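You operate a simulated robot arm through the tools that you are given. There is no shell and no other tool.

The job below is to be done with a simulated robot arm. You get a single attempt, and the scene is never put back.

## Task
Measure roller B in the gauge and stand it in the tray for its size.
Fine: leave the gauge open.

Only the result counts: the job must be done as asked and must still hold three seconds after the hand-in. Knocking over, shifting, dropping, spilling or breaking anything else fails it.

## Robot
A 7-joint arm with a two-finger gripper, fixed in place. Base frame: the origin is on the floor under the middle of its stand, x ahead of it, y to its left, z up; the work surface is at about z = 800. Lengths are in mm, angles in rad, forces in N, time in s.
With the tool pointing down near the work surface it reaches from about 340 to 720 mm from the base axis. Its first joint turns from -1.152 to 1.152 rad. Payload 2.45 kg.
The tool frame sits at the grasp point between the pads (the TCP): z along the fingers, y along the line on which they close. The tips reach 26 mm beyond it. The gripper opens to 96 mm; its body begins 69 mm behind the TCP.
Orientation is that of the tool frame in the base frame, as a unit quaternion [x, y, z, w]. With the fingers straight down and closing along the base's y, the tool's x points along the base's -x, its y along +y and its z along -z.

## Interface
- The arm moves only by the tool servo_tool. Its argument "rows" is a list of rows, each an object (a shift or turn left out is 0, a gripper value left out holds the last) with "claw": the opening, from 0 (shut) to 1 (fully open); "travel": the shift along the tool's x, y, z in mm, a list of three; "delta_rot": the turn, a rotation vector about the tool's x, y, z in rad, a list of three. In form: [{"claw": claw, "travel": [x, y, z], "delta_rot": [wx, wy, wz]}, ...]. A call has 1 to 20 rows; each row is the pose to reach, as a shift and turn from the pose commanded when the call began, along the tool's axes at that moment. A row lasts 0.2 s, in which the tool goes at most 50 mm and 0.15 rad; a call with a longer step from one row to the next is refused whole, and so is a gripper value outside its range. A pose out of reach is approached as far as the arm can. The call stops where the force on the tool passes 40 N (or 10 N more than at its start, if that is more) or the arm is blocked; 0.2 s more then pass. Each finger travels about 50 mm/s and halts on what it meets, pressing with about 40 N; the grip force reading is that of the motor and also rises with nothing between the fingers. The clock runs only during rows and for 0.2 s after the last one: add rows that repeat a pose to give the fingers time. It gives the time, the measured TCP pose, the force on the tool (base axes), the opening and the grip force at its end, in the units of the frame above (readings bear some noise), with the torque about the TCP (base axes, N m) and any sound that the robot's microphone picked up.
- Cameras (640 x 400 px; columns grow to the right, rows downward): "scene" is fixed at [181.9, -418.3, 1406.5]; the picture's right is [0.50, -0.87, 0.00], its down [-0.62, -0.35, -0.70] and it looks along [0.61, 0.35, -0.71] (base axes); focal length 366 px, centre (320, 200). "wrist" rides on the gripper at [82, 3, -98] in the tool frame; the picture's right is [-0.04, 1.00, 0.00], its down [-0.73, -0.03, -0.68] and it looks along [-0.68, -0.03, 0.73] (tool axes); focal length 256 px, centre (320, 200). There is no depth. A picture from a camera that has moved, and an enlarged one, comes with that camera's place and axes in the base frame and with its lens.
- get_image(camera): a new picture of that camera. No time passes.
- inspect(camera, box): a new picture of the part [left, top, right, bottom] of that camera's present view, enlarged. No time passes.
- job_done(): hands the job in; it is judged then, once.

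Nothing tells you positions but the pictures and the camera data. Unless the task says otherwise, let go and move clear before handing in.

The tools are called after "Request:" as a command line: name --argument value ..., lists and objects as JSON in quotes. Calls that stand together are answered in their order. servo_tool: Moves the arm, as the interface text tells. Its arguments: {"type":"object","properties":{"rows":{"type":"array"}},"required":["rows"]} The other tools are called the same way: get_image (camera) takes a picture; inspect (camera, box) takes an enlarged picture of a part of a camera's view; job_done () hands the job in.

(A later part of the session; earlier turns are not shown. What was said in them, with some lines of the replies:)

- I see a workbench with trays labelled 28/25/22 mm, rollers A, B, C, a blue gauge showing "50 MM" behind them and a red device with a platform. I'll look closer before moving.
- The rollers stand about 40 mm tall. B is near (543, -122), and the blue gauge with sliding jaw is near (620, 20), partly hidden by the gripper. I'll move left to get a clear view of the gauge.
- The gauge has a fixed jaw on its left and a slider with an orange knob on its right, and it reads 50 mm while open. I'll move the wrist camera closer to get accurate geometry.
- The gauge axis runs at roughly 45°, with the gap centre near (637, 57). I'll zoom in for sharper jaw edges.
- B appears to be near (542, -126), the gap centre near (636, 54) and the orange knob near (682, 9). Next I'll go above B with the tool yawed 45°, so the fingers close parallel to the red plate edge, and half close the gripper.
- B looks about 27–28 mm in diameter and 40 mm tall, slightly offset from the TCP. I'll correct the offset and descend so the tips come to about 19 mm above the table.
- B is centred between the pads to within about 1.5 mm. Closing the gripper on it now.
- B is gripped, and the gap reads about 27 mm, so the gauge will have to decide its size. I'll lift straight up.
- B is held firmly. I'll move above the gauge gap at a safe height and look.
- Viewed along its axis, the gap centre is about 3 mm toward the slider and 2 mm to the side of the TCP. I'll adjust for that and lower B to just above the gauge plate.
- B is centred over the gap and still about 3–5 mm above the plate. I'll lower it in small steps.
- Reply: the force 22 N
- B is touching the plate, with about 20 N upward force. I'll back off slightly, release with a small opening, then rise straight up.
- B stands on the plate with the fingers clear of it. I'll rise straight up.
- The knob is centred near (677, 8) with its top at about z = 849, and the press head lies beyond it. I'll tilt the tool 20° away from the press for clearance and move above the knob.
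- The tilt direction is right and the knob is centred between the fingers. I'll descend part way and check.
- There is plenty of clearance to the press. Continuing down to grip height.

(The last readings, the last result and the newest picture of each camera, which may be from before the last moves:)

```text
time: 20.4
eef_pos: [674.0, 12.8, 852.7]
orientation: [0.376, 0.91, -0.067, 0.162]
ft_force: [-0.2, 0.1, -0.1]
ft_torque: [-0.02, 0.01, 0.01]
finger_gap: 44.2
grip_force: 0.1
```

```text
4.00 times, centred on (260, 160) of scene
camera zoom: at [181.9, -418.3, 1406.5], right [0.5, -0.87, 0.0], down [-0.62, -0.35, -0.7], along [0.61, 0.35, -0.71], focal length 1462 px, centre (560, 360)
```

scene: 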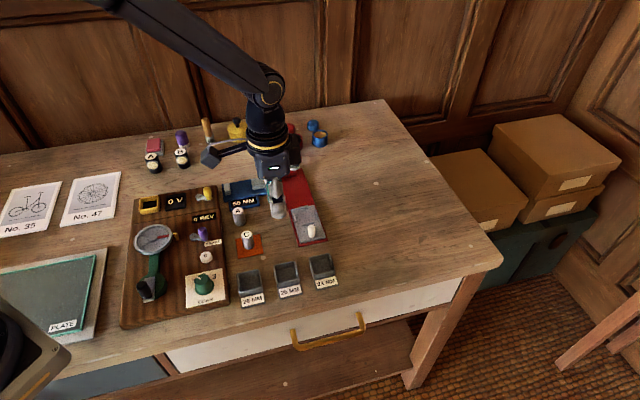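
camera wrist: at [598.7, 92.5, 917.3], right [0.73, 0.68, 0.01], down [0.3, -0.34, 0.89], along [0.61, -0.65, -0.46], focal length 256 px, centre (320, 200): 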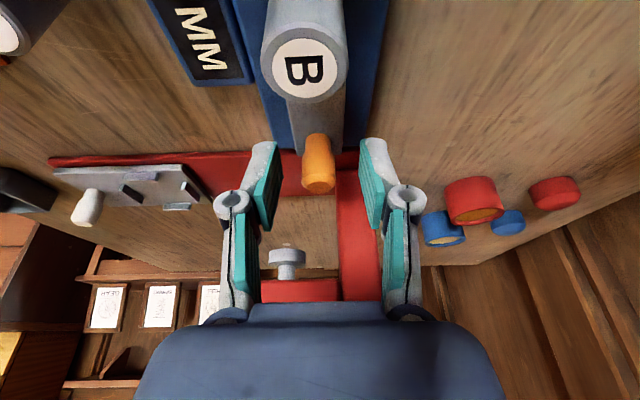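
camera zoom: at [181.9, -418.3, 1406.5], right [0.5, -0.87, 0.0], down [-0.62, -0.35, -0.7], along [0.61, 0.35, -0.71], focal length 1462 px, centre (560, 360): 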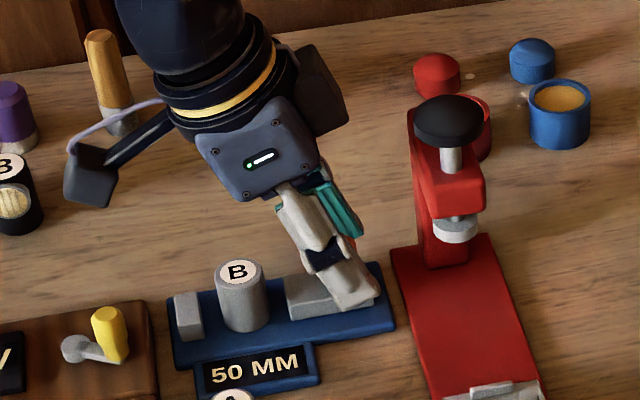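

The knob sits between the pads, so I'll close on it.

Request:
servo_tool --rows '[{"claw": 0.35}, {"claw": 0.25}, {"claw": 0.15}, {"claw": 0.08}, {"claw": 0.08}]'

Request:
get_image --camera "wrist"

```text
time: 21.6
eef_pos: [673.5, 13.2, 853.8]
orientation: [0.377, 0.91, -0.067, 0.16]
ft_force: [-2.8, -2.4, 1.6]
ft_torque: [0.02, 0.08, -0.01]
finger_gap: 16.7
grip_force: 42.6
```

```text
taken
camera wrist: at [598.4, 92.1, 917.3], right [0.73, 0.68, 0.01], down [0.3, -0.34, 0.89], along [0.61, -0.65, -0.46], focal length 256 px, centre (320, 200)
```

wrist: 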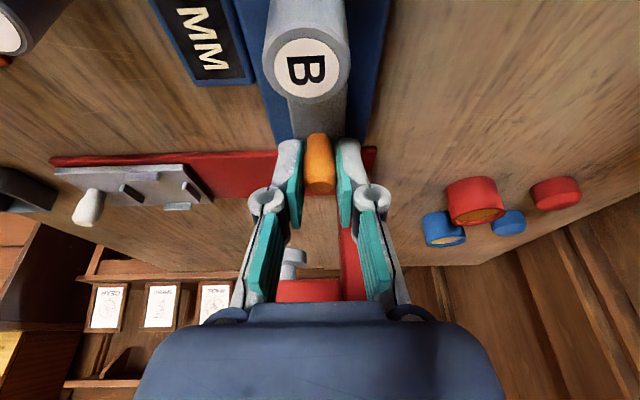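

The knob is gripped at 16.7 mm. I'll slide it slowly toward the fixed jaw.

Request:
servo_tool --rows '[{"claw": 0.08, "travel": [1.88, 0, -0.69]}, {"travel": [3.76, 0, -1.37]}, {"travel": [5.63, 0, -2.06]}, {"travel": [7.5, 0, -2.74]}, {"travel": [7.5, 0, -2.74]}]'

Request:
inspect --camera "scene" --box '[215, 130, 305, 210]'

```text
time: 22.8
eef_pos: [667.8, 18.5, 853.0]
orientation: [0.377, 0.91, -0.068, 0.161]
ft_force: [-3.5, -4.0, 4.2]
ft_torque: [-0.13, -0.1, -0.01]
finger_gap: 16.7
grip_force: 42.3
```

```text
5.00 times, centred on (260, 170) of scene
camera zoom: at [181.7, -418.4, 1406.5], right [0.5, -0.87, 0.0], down [-0.62, -0.35, -0.7], along [0.61, 0.35, -0.71], focal length 1828 px, centre (620, 350)
```

zoom: 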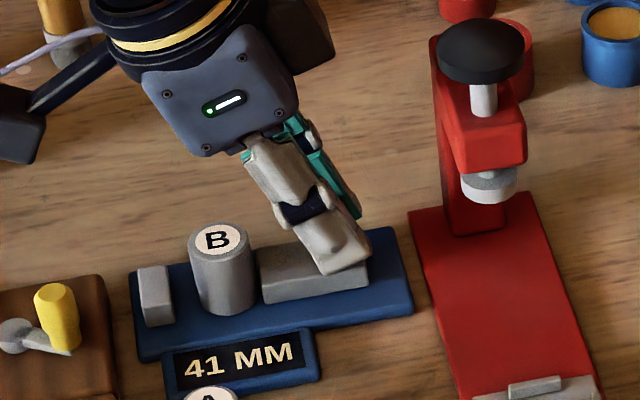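

The slider moves and the display follows, now at 41 mm. I'll continue slowly.

Request:
servo_tool --rows '[{"claw": 0.08, "travel": [1.41, 0, -0.51]}, {"travel": [2.82, 0, -1.03]}, {"travel": [4.23, 0, -1.54]}, {"travel": [5.63, 0, -2.06]}, {"travel": [7.04, 0, -2.57]}, {"travel": [8.45, 0, -3.09]}, {"travel": [9.86, 0, -3.6]}, {"travel": [9.86, 0, -3.6]}]'

Request:
inspect --camera "scene" --box '[215, 130, 305, 210]'

```text
time: 24.6
eef_pos: [659.6, 26.2, 853.2]
orientation: [0.377, 0.91, -0.066, 0.161]
ft_force: [-0.2, -1.2, -3.2]
ft_torque: [-0.47, -0.45, -0.01]
finger_gap: 16.7
grip_force: 42.6
```

```text
5.00 times, centred on (260, 170) of scene
camera zoom: at [181.9, -418.4, 1406.4], right [0.5, -0.87, 0.0], down [-0.62, -0.35, -0.7], along [0.61, 0.35, -0.71], focal length 1828 px, centre (620, 350)
```

zoom: 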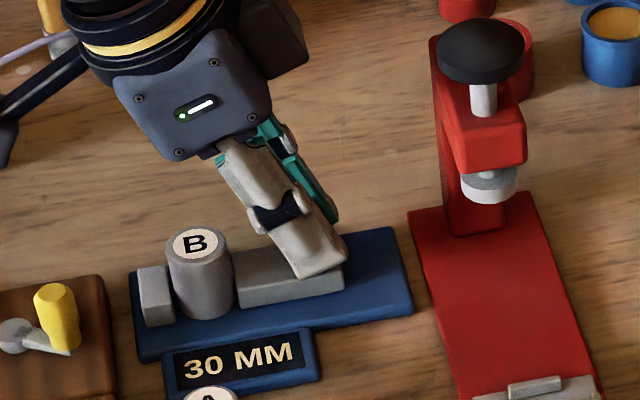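

The gauge reads 30 mm and B is nearly against the fixed jaw. I'll close the rest gently until it stops.

Request:
servo_tool --rows '[{"claw": 0.08, "travel": [0.47, 0, -0.17]}, {"travel": [0.94, 0, -0.34]}, {"travel": [1.41, 0, -0.51]}, {"travel": [1.88, 0, -0.69]}, {"travel": [1.88, 0, -0.69]}]'

Request:
inspect --camera "scene" --box '[225, 160, 285, 210]'

```text
time: 25.8
eef_pos: [658.4, 26.9, 853.4]
orientation: [0.377, 0.91, -0.067, 0.16]
ft_force: [-2.4, -2.7, -0.1]
ft_torque: [0.31, 0.4, -0.02]
finger_gap: 16.7
grip_force: 42.3
```

```text
8.00 times, centred on (255, 185) of scene
camera zoom: at [181.8, -418.4, 1406.4], right [0.5, -0.87, 0.0], down [-0.62, -0.35, -0.7], along [0.61, 0.35, -0.71], focal length 2924 px, centre (840, 320)
```

zoom: 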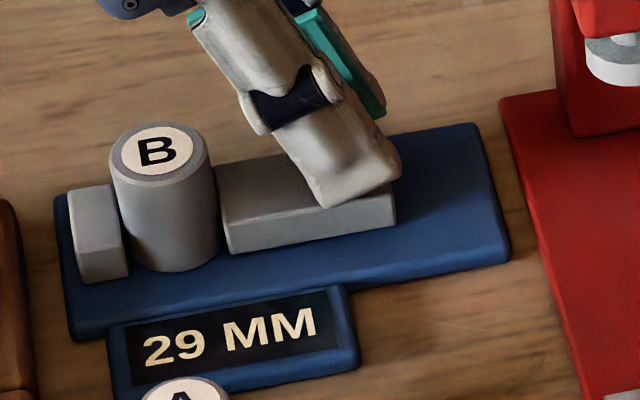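

Request:
servo_tool --rows '[{"claw": 0.08, "travel": [0.47, 0, -0.17]}, {"travel": [0.94, 0, -0.34]}, {"travel": [1.41, 0, -0.51]}, {"travel": [1.41, 0, -0.51]}]'

Request:
inspect --camera "scene" --box '[225, 160, 285, 210]'

```text
time: 26.8
eef_pos: [658.2, 27.3, 853.6]
orientation: [0.377, 0.91, -0.066, 0.161]
ft_force: [8.2, -8.4, -10.1]
ft_torque: [0.11, 0.08, -0.06]
finger_gap: 16.9
grip_force: 42.6
```

```text
8.00 times, centred on (255, 185) of scene
camera zoom: at [182.3, -418.5, 1406.3], right [0.5, -0.87, 0.0], down [-0.62, -0.35, -0.7], along [0.61, 0.35, -0.71], focal length 2924 px, centre (840, 320)
```

zoom: 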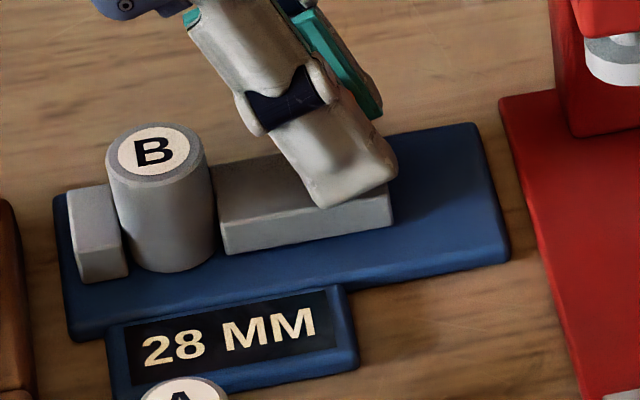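

The gauge reads 28 mm and the reaction force is rising, so the roller is clamped. I'll push slightly more to confirm this is the real stop.

Request:
servo_tool --rows '[{"claw": 0.08, "travel": [0.47, 0, -0.17]}, {"travel": [0.94, 0, -0.34]}, {"travel": [0.94, 0, -0.34]}, {"travel": [0.94, 0, -0.34]}]'

Request:
inspect --camera "scene" --box '[225, 160, 285, 210]'

```text
time: 27.8
eef_pos: [657.9, 27.8, 852.7]
orientation: [0.377, 0.909, -0.068, 0.162]
ft_force: [19.8, -13.4, -14.0]
ft_torque: [-0.44, -0.53, -0.03]
finger_gap: 16.7
grip_force: 42.7
```

```text
8.00 times, centred on (255, 185) of scene
camera zoom: at [182.7, -418.6, 1406.3], right [0.5, -0.87, 0.0], down [-0.62, -0.35, -0.7], along [0.61, 0.35, -0.71], focal length 2924 px, centre (840, 320)
```

zoom: 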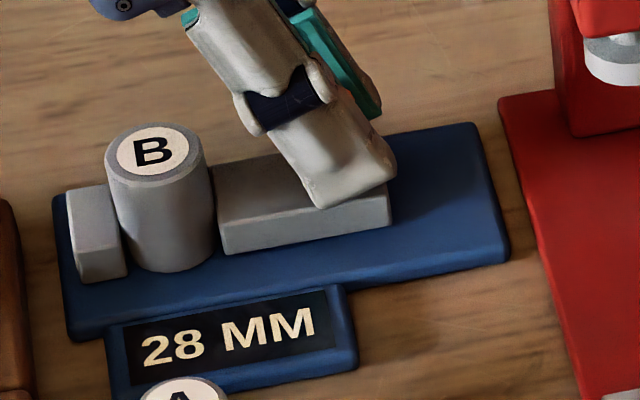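

The reading stays at 28 mm under about 28 N, so B is 28 mm. Now I'll open the gauge by drawing the knob back to its starting position.

Request:
servo_tool --rows '[{"claw": 0.08, "travel": [-2.5, 0, 0.9]}, {"travel": [-5.5, 0, 2]}, {"travel": [-8.5, 0, 3.1]}, {"travel": [-11.5, 0, 4.2]}, {"travel": [-14.5, 0, 5.3]}, {"travel": [-17.5, 0, 6.4]}, {"travel": [-20, 0, 7.3]}, {"travel": [-21.4, 0, 7.8]}, {"travel": [-21.4, 0, 7.8]}]'

Request:
inspect --camera "scene" --box '[215, 130, 305, 210]'

```text
time: 29.8
eef_pos: [673.9, 11.7, 852.7]
orientation: [0.377, 0.909, -0.067, 0.161]
ft_force: [-3.5, -2.9, 7.8]
ft_torque: [0.14, 0.18, -0.01]
finger_gap: 17.0
grip_force: 42.2
```

```text
5.00 times, centred on (260, 170) of scene
camera zoom: at [181.7, -418.4, 1406.5], right [0.5, -0.87, 0.0], down [-0.62, -0.35, -0.7], along [0.61, 0.35, -0.71], focal length 1828 px, centre (620, 350)
```

zoom: 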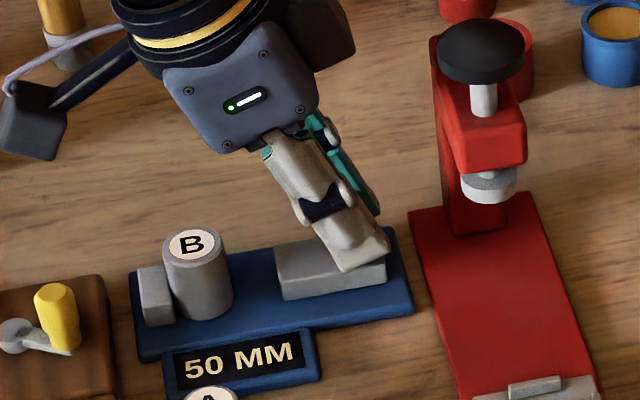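

The gauge is open again at 50 mm, with B standing by the fixed jaw. I'll release the knob and rise.

Request:
servo_tool --rows '[{"claw": 0.2}, {"claw": 0.35}, {"claw": 0.46}, {"claw": 0.46}, {"claw": 0.46, "travel": [-5.1, 0, -14.1]}, {"travel": [-12, 0, -32.9]}, {"travel": [-20.6, 0, -56.3]}, {"travel": [-30, 0, -82]}, {"travel": [-30, 0, -82]}]'

Request:
inspect --camera "scene" --box '[205, 90, 325, 210]'

```text
time: 31.8
eef_pos: [673.9, 13.1, 940.9]
orientation: [0.377, 0.91, -0.066, 0.16]
ft_force: [-0.1, -0.5, -0.1]
ft_torque: [0.01, -0.01, -0.01]
finger_gap: 44.1
grip_force: 0.0
```

```text
3.33 times, centred on (265, 150) of scene
camera zoom: at [181.9, -418.3, 1406.5], right [0.5, -0.87, 0.0], down [-0.62, -0.35, -0.7], along [0.61, 0.35, -0.71], focal length 1218 px, centre (503, 367)
```

zoom: 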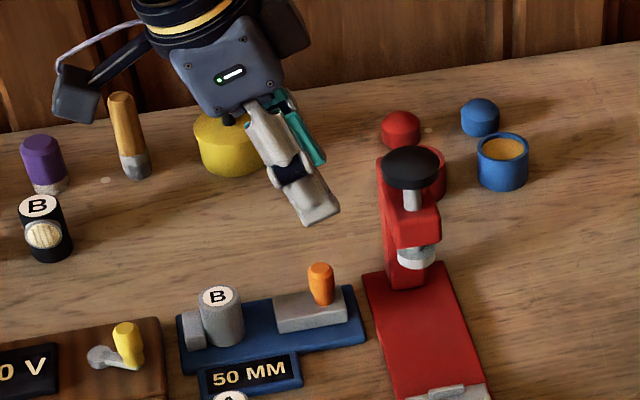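

Now I'll level the tool and return above B, which should be near (625, 60).

Request:
servo_tool --rows '[{"claw": 0.46, "travel": [12.7, -0.2, -4.6], "delta_rot": [0, 0.07, 0]}, {"travel": [25.4, -0.4, -9.3], "delta_rot": [0, 0.14, 0]}, {"travel": [38.2, -0.5, -13.9], "delta_rot": [0, 0.21, 0]}, {"travel": [50.9, -0.7, -18.6], "delta_rot": [0, 0.28, 0]}, {"travel": [63.6, -0.9, -23.2], "delta_rot": [0, 0.35, 0]}, {"travel": [63.6, -0.9, -23.2], "delta_rot": [0, 0.35, 0]}, {"travel": [63.6, -0.9, -23.2], "delta_rot": [0, 0.35, 0]}]'

Request:
get_image --camera "wrist"

Request:
inspect --camera "wrist" --box '[270, 20, 370, 160]'

```text
time: 33.4
eef_pos: [624.8, 60.5, 938.6]
orientation: [0.383, 0.924, 0.0, -0.001]
ft_force: [0.5, 0.5, -0.8]
ft_torque: [0.01, 0.0, 0.0]
finger_gap: 44.1
grip_force: 0.0
```

```text
taken
camera wrist: at [569.2, 120.3, 1037.6], right [0.73, 0.68, 0.0], down [0.5, -0.54, 0.68], along [0.46, -0.5, -0.73], focal length 256 px, centre (320, 200)
```

wrist: 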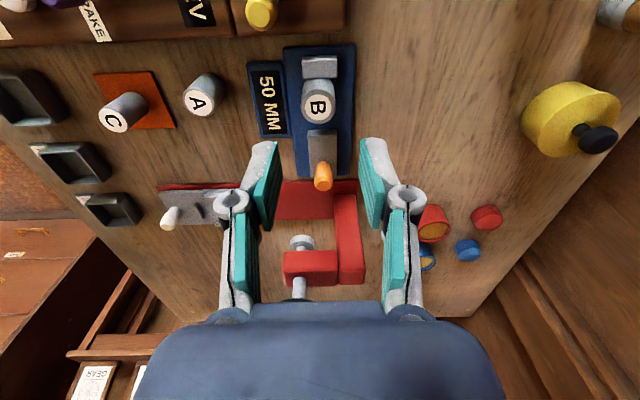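

```text
2.86 times, centred on (320, 90) of wrist
camera zoom: at [569.2, 120.3, 1037.6], right [0.73, 0.68, 0.0], down [0.5, -0.54, 0.68], along [0.46, -0.5, -0.73], focal length 731 px, centre (320, 514)
```

zoom: 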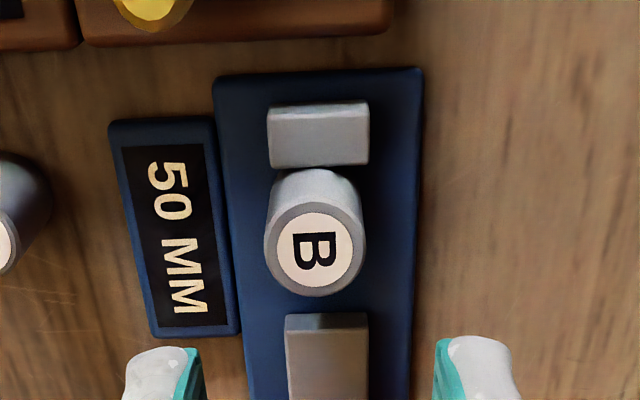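

B is now by the fixed jaw, offset about (+1.5, -1.3) mm from the TCP. I'll correct for that and descend so the fingertips stay above the jaw.

Request:
servo_tool --rows '[{"claw": 0.46, "travel": [0.8, -0.6, 20]}, {"travel": [1.5, -1.3, 45]}, {"travel": [1.5, -1.3, 65]}, {"travel": [1.5, -1.3, 78]}, {"travel": [1.5, -1.3, 85]}, {"travel": [1.5, -1.3, 85]}]'

Request:
inspect --camera "wrist" --box '[230, 70, 410, 260]'

Request:
inspect --camera "scene" --box '[215, 130, 305, 210]'

```text
time: 34.8
eef_pos: [622.1, 59.1, 855.1]
orientation: [0.383, 0.924, 0.0, 0.0]
ft_force: [-0.1, 0.7, 0.7]
ft_torque: [-0.02, 0.0, -0.01]
finger_gap: 44.2
grip_force: 0.1
```

```text
2.11 times, centred on (320, 165) of wrist
camera zoom: at [567.8, 119.4, 953.6], right [0.73, 0.68, 0.0], down [0.5, -0.54, 0.68], along [0.46, -0.5, -0.73], focal length 539 px, centre (320, 274)
```

zoom: 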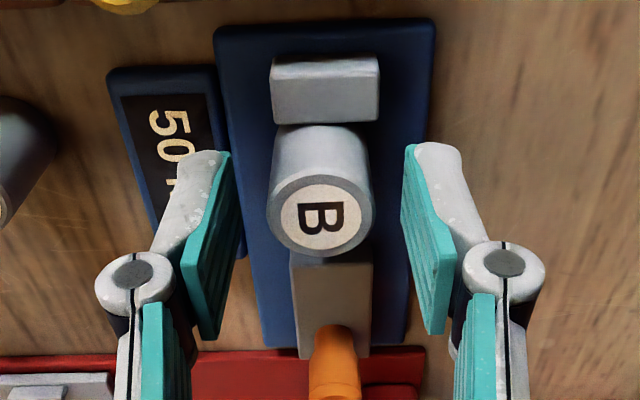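

```text
5.00 times, centred on (260, 170) of scene
camera zoom: at [181.9, -418.3, 1406.5], right [0.5, -0.87, 0.0], down [-0.62, -0.35, -0.7], along [0.61, 0.35, -0.71], focal length 1828 px, centre (620, 350)
```

zoom: 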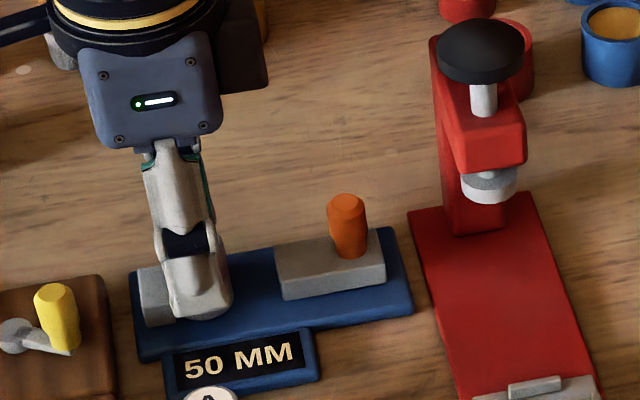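

Everything lines up, so I'll close on B.

Request:
servo_tool --rows '[{"claw": 0.4}, {"claw": 0.3}, {"claw": 0.15}, {"claw": 0.1}, {"claw": 0.1}]'

Request:
inspect --camera "wrist" --box '[230, 70, 410, 260]'

```text
time: 36.0
eef_pos: [622.9, 59.8, 856.0]
orientation: [0.383, 0.924, 0.0, 0.0]
ft_force: [0.8, -0.2, 0.9]
ft_torque: [-0.02, 0.01, 0.03]
finger_gap: 27.0
grip_force: 39.7
```

```text
2.11 times, centred on (320, 165) of wrist
camera zoom: at [567.8, 119.5, 953.8], right [0.73, 0.68, 0.0], down [0.5, -0.54, 0.68], along [0.46, -0.5, -0.73], focal length 539 px, centre (320, 274)
```

zoom: 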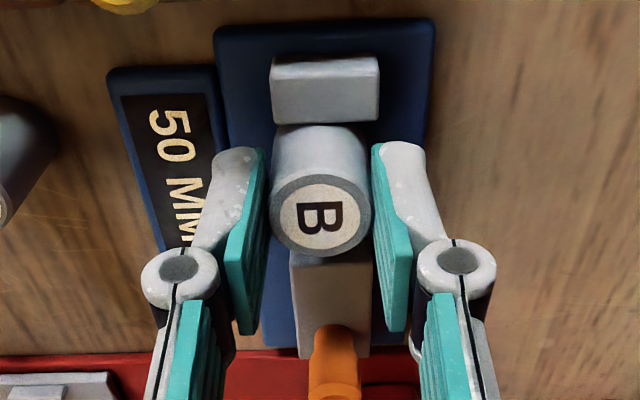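

B is gripped again and centred. I'll lift it straight up out of the gauge.

Request:
servo_tool --rows '[{"claw": 0.1, "travel": [-0.5, 0, -5]}, {"travel": [-1, 0, -20]}, {"travel": [-1, 0, -45]}, {"travel": [-1, 0, -70]}, {"travel": [-1, 0, -90]}, {"travel": [-1, 0, -90]}]'

Request:
inspect --camera "scene" --box '[205, 90, 325, 210]'

```text
time: 37.4
eef_pos: [623.3, 59.5, 945.1]
orientation: [0.383, 0.924, -0.001, 0.0]
ft_force: [0.6, -0.2, -1.6]
ft_torque: [-0.01, 0.02, 0.01]
finger_gap: 27.0
grip_force: 40.4
```

```text
3.33 times, centred on (265, 150) of scene
camera zoom: at [181.9, -418.3, 1406.5], right [0.5, -0.87, 0.0], down [-0.62, -0.35, -0.7], along [0.61, 0.35, -0.71], focal length 1218 px, centre (503, 367)
```

zoom: 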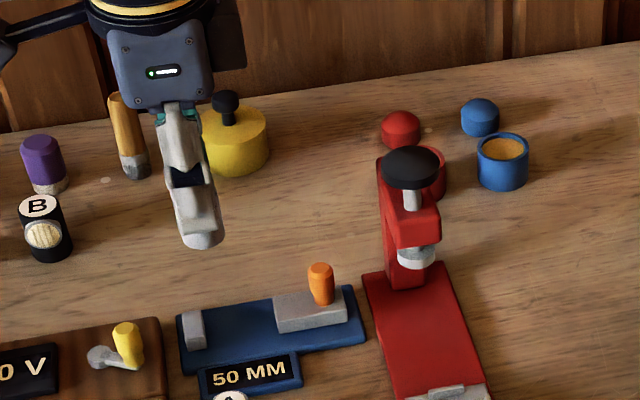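

B is lifted clear and the gauge stays open at 50 mm. Next I'll travel to above the 28 mm tray near (437, -124).

Request:
servo_tool --rows '[{"claw": 0.1, "travel": [0, -30, 0]}, {"travel": [0, -68, 0]}, {"travel": [0, -106, 0]}, {"travel": [0, -144, 0]}, {"travel": [0, -182, 0]}, {"travel": [1, -220, 0]}, {"travel": [1.4, -250, 0]}, {"travel": [1.4, -261, 0]}, {"travel": [1.4, -261, 0]}, {"travel": [1.4, -261, 0]}]'

Request:
get_image --camera "wrist"

Request:
get_image --camera "scene"

```text
time: 39.6
eef_pos: [438.7, -124.8, 946.6]
orientation: [0.383, 0.924, 0.0, -0.001]
ft_force: [-0.4, -0.2, -0.7]
ft_torque: [0.06, -0.01, 0.01]
finger_gap: 27.0
grip_force: 40.3
```

```text
taken
camera wrist: at [383.6, -64.8, 1044.9], right [0.73, 0.68, 0.0], down [0.5, -0.54, 0.68], along [0.46, -0.5, -0.73], focal length 256 px, centre (320, 200)
```

wrist: 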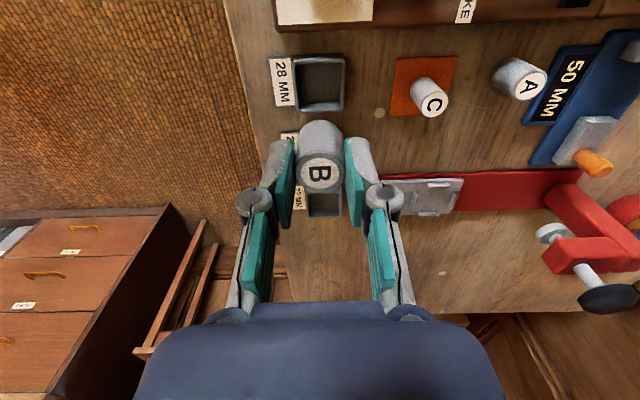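

```text
taken
```

scene: 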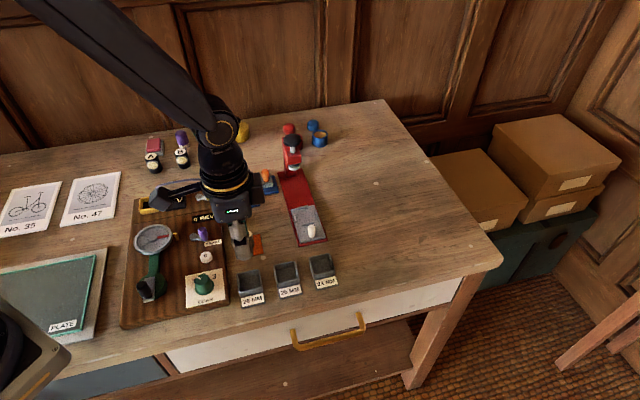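

Request:
inspect --camera "wrist" --box '[260, 40, 370, 140]'

Request:
inspect --camera "scene" --box '[190, 200, 310, 310]'

```text
4.00 times, centred on (315, 90) of wrist
camera zoom: at [383.6, -64.8, 1044.9], right [0.73, 0.68, 0.0], down [0.5, -0.54, 0.68], along [0.46, -0.5, -0.73], focal length 1024 px, centre (340, 640)
```

zoom: 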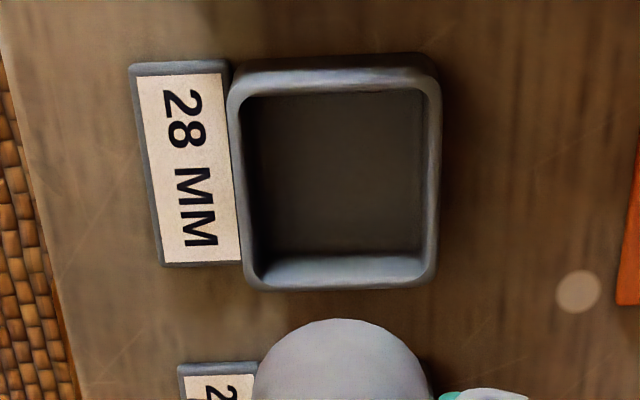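

```text
3.64 times, centred on (250, 255) of scene
camera zoom: at [181.9, -418.3, 1406.5], right [0.5, -0.87, 0.0], down [-0.62, -0.35, -0.7], along [0.61, 0.35, -0.71], focal length 1329 px, centre (574, 0)
```

zoom: 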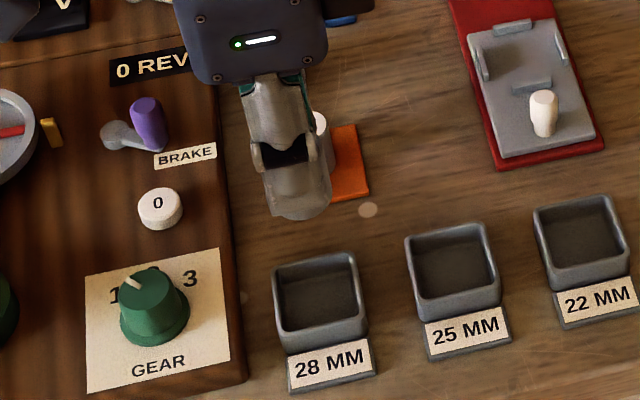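

The 28 mm tray interior is about 40 mm square and offset about (+2, -1) mm from the TCP. I'll adjust and lower B most of the way.

Request:
servo_tool --rows '[{"claw": 0.1, "travel": [1.1, -0.5, 20]}, {"travel": [2.2, -1, 45]}, {"travel": [2.2, -1, 65]}, {"travel": [2.2, -1, 73]}, {"travel": [2.2, -1, 73]}]'

Request:
inspect --camera "wrist" --box '[230, 70, 410, 220]'

Request:
inspect --camera "scene" --box '[200, 220, 290, 310]'

```text
time: 40.8
eef_pos: [436.3, -123.8, 871.6]
orientation: [0.383, 0.924, 0.0, 0.0]
ft_force: [0.5, -0.2, -2.4]
ft_torque: [0.0, 0.01, -0.02]
finger_gap: 27.0
grip_force: 39.9
```

```text
2.67 times, centred on (320, 145) of wrist
camera zoom: at [381.1, -64.4, 970.2], right [0.73, 0.68, 0.0], down [0.5, -0.54, 0.68], along [0.46, -0.5, -0.73], focal length 683 px, centre (320, 347)
```

zoom: 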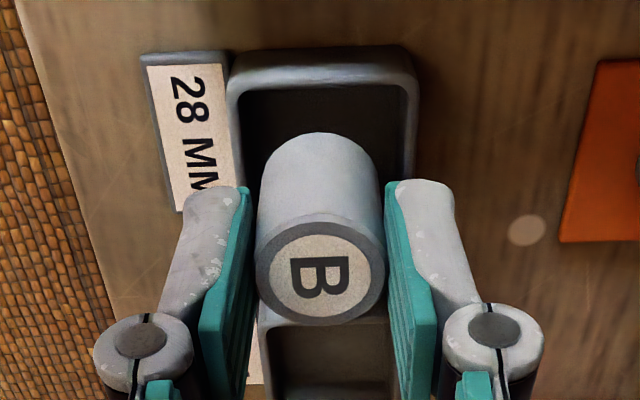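

```text
4.44 times, centred on (245, 265) of scene
camera zoom: at [181.9, -418.3, 1406.5], right [0.5, -0.87, 0.0], down [-0.62, -0.35, -0.7], along [0.61, 0.35, -0.71], focal length 1625 px, centre (653, -89)
```

zoom: 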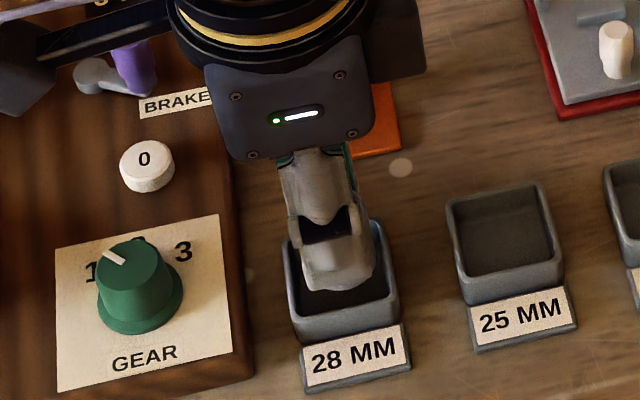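

B is well centred over the tray. Lowering it into the tray.

Request:
servo_tool --rows '[{"claw": 0.1, "travel": [1, 0, 5]}, {"travel": [1, 0, 10]}, {"travel": [1, 0, 15]}, {"travel": [1, 0, 18]}, {"travel": [1, 0, 18]}]'

Request:
inspect --camera "scene" --box '[200, 220, 290, 310]'

Request:
inspect --camera "wrist" --box '[230, 70, 410, 220]'

```text
time: 42.0
eef_pos: [435.6, -122.9, 853.9]
orientation: [0.383, 0.924, 0.0, 0.0]
ft_force: [0.2, 0.1, -1.8]
ft_torque: [-0.02, -0.01, 0.0]
finger_gap: 27.0
grip_force: 40.2
```

```text
4.44 times, centred on (245, 265) of scene
camera zoom: at [181.9, -418.3, 1406.5], right [0.5, -0.87, 0.0], down [-0.62, -0.35, -0.7], along [0.61, 0.35, -0.71], focal length 1625 px, centre (653, -89)
```

zoom: 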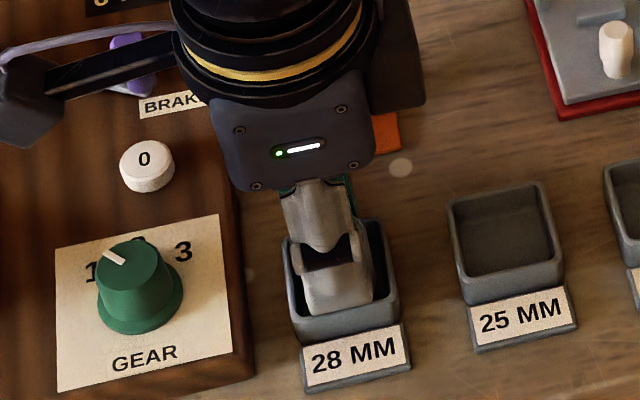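

```text
2.67 times, centred on (320, 145) of wrist
camera zoom: at [380.0, -62.7, 951.9], right [0.73, 0.68, 0.0], down [0.5, -0.54, 0.68], along [0.46, -0.5, -0.73], focal length 683 px, centre (320, 347)
```

zoom: 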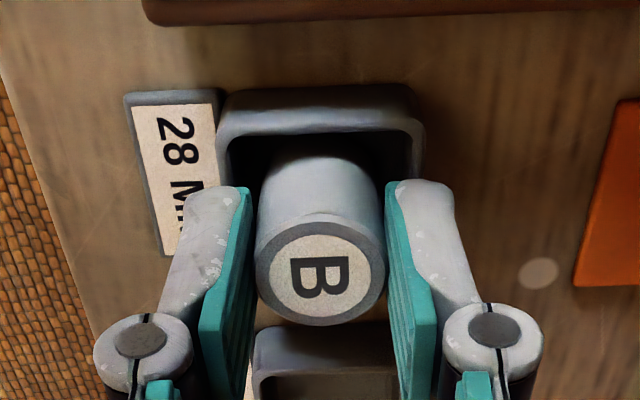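

Request:
servo_tool --rows '[{"claw": 0.1, "travel": [0, 0, 0.7]}, {"travel": [0, 0, 1.4]}, {"travel": [0, 0, 2]}, {"travel": [0, 0, 2]}]'

```text
time: 43.0
eef_pos: [435.2, -121.8, 851.9]
orientation: [0.382, 0.924, 0.0, 0.0]
ft_force: [0.1, 0.1, -0.8]
ft_torque: [0.01, 0.02, 0.01]
finger_gap: 27.0
grip_force: 40.1
```

Request:
servo_tool --rows '[{"claw": 0.1, "travel": [0, 0, 0.5]}, {"travel": [0, 0, 1]}, {"travel": [0, 0, 1.5]}, {"travel": [0, 0, 1.5]}]'

Request:
inspect --camera "scene" --box '[220, 240, 280, 310]'

```text
time: 44.0
eef_pos: [436.3, -122.3, 850.6]
orientation: [0.383, 0.924, 0.0, 0.002]
ft_force: [-3.2, 2.9, 29.1]
ft_torque: [0.07, 0.12, 0.0]
finger_gap: 27.1
grip_force: 40.1
```

```text
5.71 times, centred on (250, 275) of scene
camera zoom: at [181.4, -418.1, 1406.6], right [0.5, -0.87, 0.0], down [-0.62, -0.35, -0.7], along [0.61, 0.35, -0.71], focal length 2089 px, centre (720, -229)
```

zoom: 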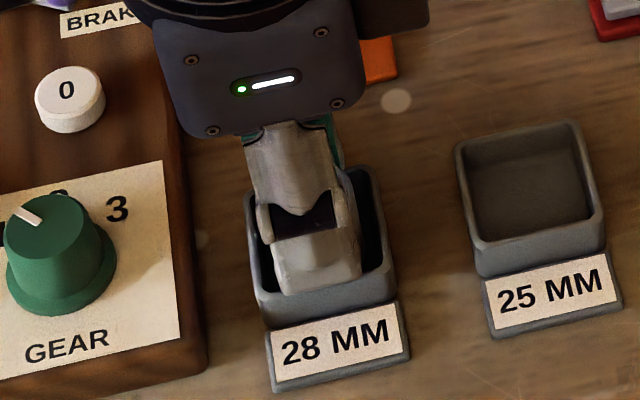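

Contact was made at the expected tray-floor height, with the fingertips above the rim. I'll relieve the load, release with a small opening, and rise.

Request:
servo_tool --rows '[{"claw": 0.1, "travel": [0, 0, -0.8]}, {"claw": 0.1, "travel": [0, 0, -0.9]}, {"claw": 0.3, "travel": [0, 0, -0.9]}, {"claw": 0.4, "travel": [0, 0, -0.9]}, {"claw": 0.46, "travel": [0, 0, -0.9]}, {"claw": 0.46, "travel": [0, 0, -0.9]}]'

Request:
inspect --camera "wrist" --box '[230, 70, 410, 220]'

Request:
inspect --camera "scene" --box '[220, 240, 280, 310]'

```text
time: 45.4
eef_pos: [436.0, -122.7, 851.6]
orientation: [0.383, 0.924, 0.0, 0.0]
ft_force: [0.3, 0.2, -0.7]
ft_torque: [-0.01, 0.01, 0.01]
finger_gap: 44.1
grip_force: 0.2
```

```text
2.67 times, centred on (320, 145) of wrist
camera zoom: at [379.9, -63.2, 949.7], right [0.73, 0.68, 0.0], down [0.5, -0.54, 0.68], along [0.46, -0.5, -0.73], focal length 683 px, centre (320, 347)
```

zoom: 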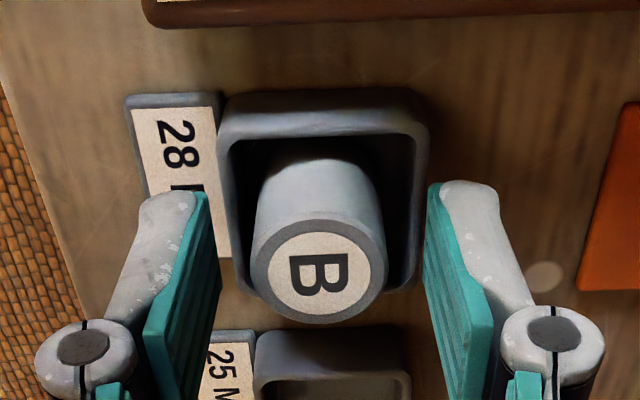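

```text
5.71 times, centred on (250, 275) of scene
camera zoom: at [181.9, -418.3, 1406.5], right [0.5, -0.87, 0.0], down [-0.62, -0.35, -0.7], along [0.61, 0.35, -0.71], focal length 2089 px, centre (720, -229)
```

zoom: 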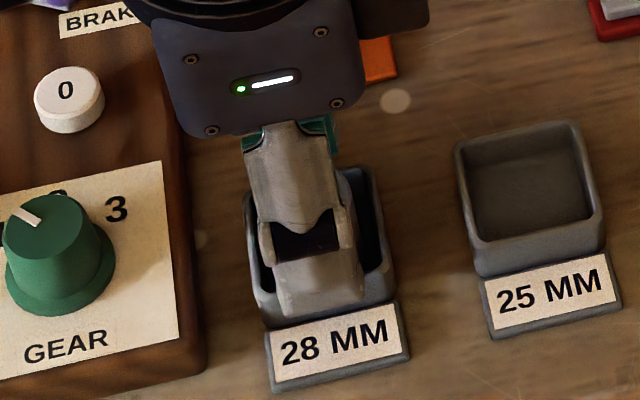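

B stands upright inside the 28 mm tray with the fingers clear. I'll rise straight up and back away.

Request:
servo_tool --rows '[{"claw": 0.46, "travel": [0, 0, -10]}, {"travel": [0, 0, -30]}, {"travel": [0, 0, -60]}, {"travel": [0, 0, -95]}, {"travel": [0, 0, -130]}, {"travel": [0, 0, -160]}, {"travel": [0, 0, -160]}]'

Request:
get_image --camera "scene"

Request:
inspect --camera "wrist" --box '[230, 30, 410, 160]'

```text
time: 47.0
eef_pos: [433.7, -121.1, 1011.3]
orientation: [0.383, 0.924, 0.001, -0.001]
ft_force: [-0.8, 0.0, -0.1]
ft_torque: [0.02, -0.01, -0.01]
finger_gap: 44.3
grip_force: 0.2
```

```text
taken
```

scene: 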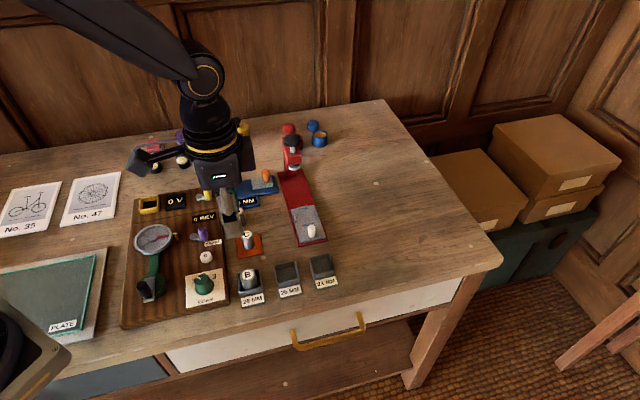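

```text
3.08 times, centred on (320, 95) of wrist
camera zoom: at [379.2, -62.2, 1110.3], right [0.74, 0.68, 0.0], down [0.5, -0.54, 0.68], along [0.46, -0.5, -0.73], focal length 788 px, centre (320, 523)
```

zoom: 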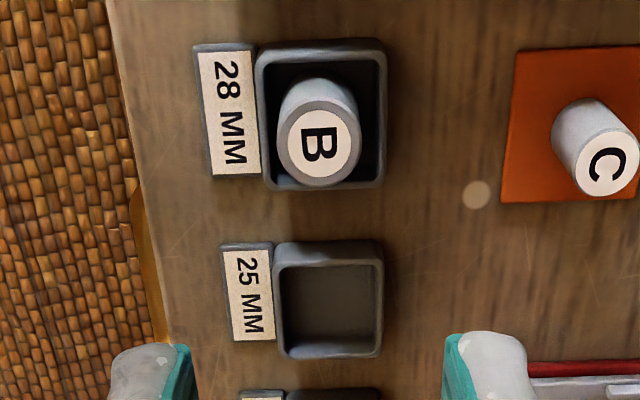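

Request:
servo_tool --rows '[{"travel": [0, -15, -15]}, {"travel": [0, -30, -30]}, {"travel": [0, -45, -45]}, {"travel": [0, -45, -45]}]'

Request:
get_image --camera "wrist"

Request:
inspect --camera "scene" --box '[180, 150, 350, 310]'

```text
time: 48.0
eef_pos: [403.5, -154.7, 1056.7]
orientation: [0.382, 0.924, 0.0, 0.0]
ft_force: [-0.3, -0.2, 0.5]
ft_torque: [-0.04, -0.02, -0.03]
finger_gap: 44.2
grip_force: 0.0
```

```text
taken
camera wrist: at [347.8, -94.4, 1155.6], right [0.73, 0.68, 0.0], down [0.5, -0.54, 0.68], along [0.46, -0.5, -0.73], focal length 256 px, centre (320, 200)
```

wrist: 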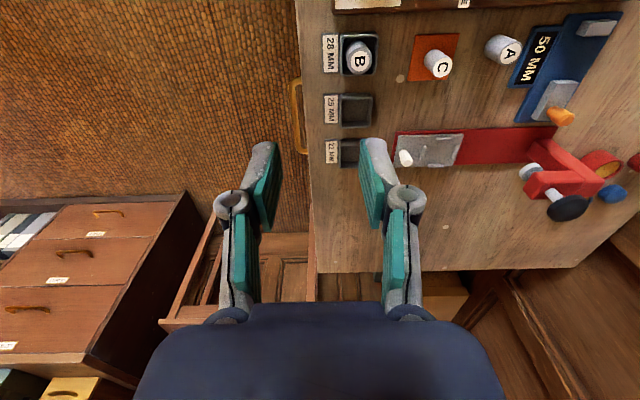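

```text
2.50 times, centred on (265, 230) of scene
camera zoom: at [181.9, -418.3, 1406.5], right [0.5, -0.87, 0.0], down [-0.62, -0.35, -0.7], along [0.61, 0.35, -0.71], focal length 914 px, centre (458, 125)
```

zoom: 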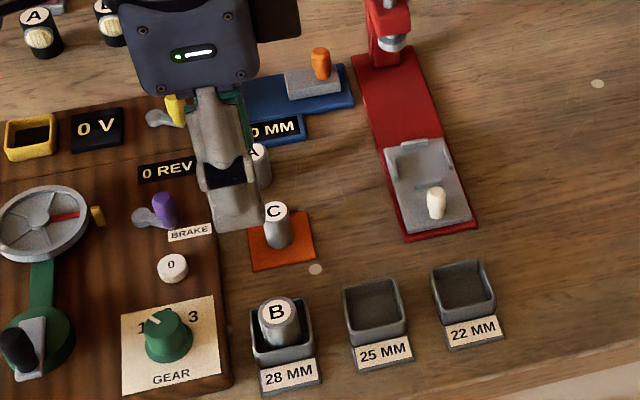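

B measured 28 mm and stands upright in the 28 mm tray. The gauge is open at 50 mm, nothing else was disturbed, and the arm is clear, so I'm handing in.

Request:
job_done

```text
The job is handed in.
```

I measured roller B in the gauge at 28 mm and stood it upright in the 28 mm tray. The reading held at 28 mm when I pushed the slider against it with about 28 N.

The gauge is open again at 50 mm. In the last pictures roller B was standing in the tray, and rollers A and C, the trays and the press all looked undisturbed. The gripper had let go and the arm was clear before I handed in. The hand-in was accepted, but I wasn't shown a verdict.
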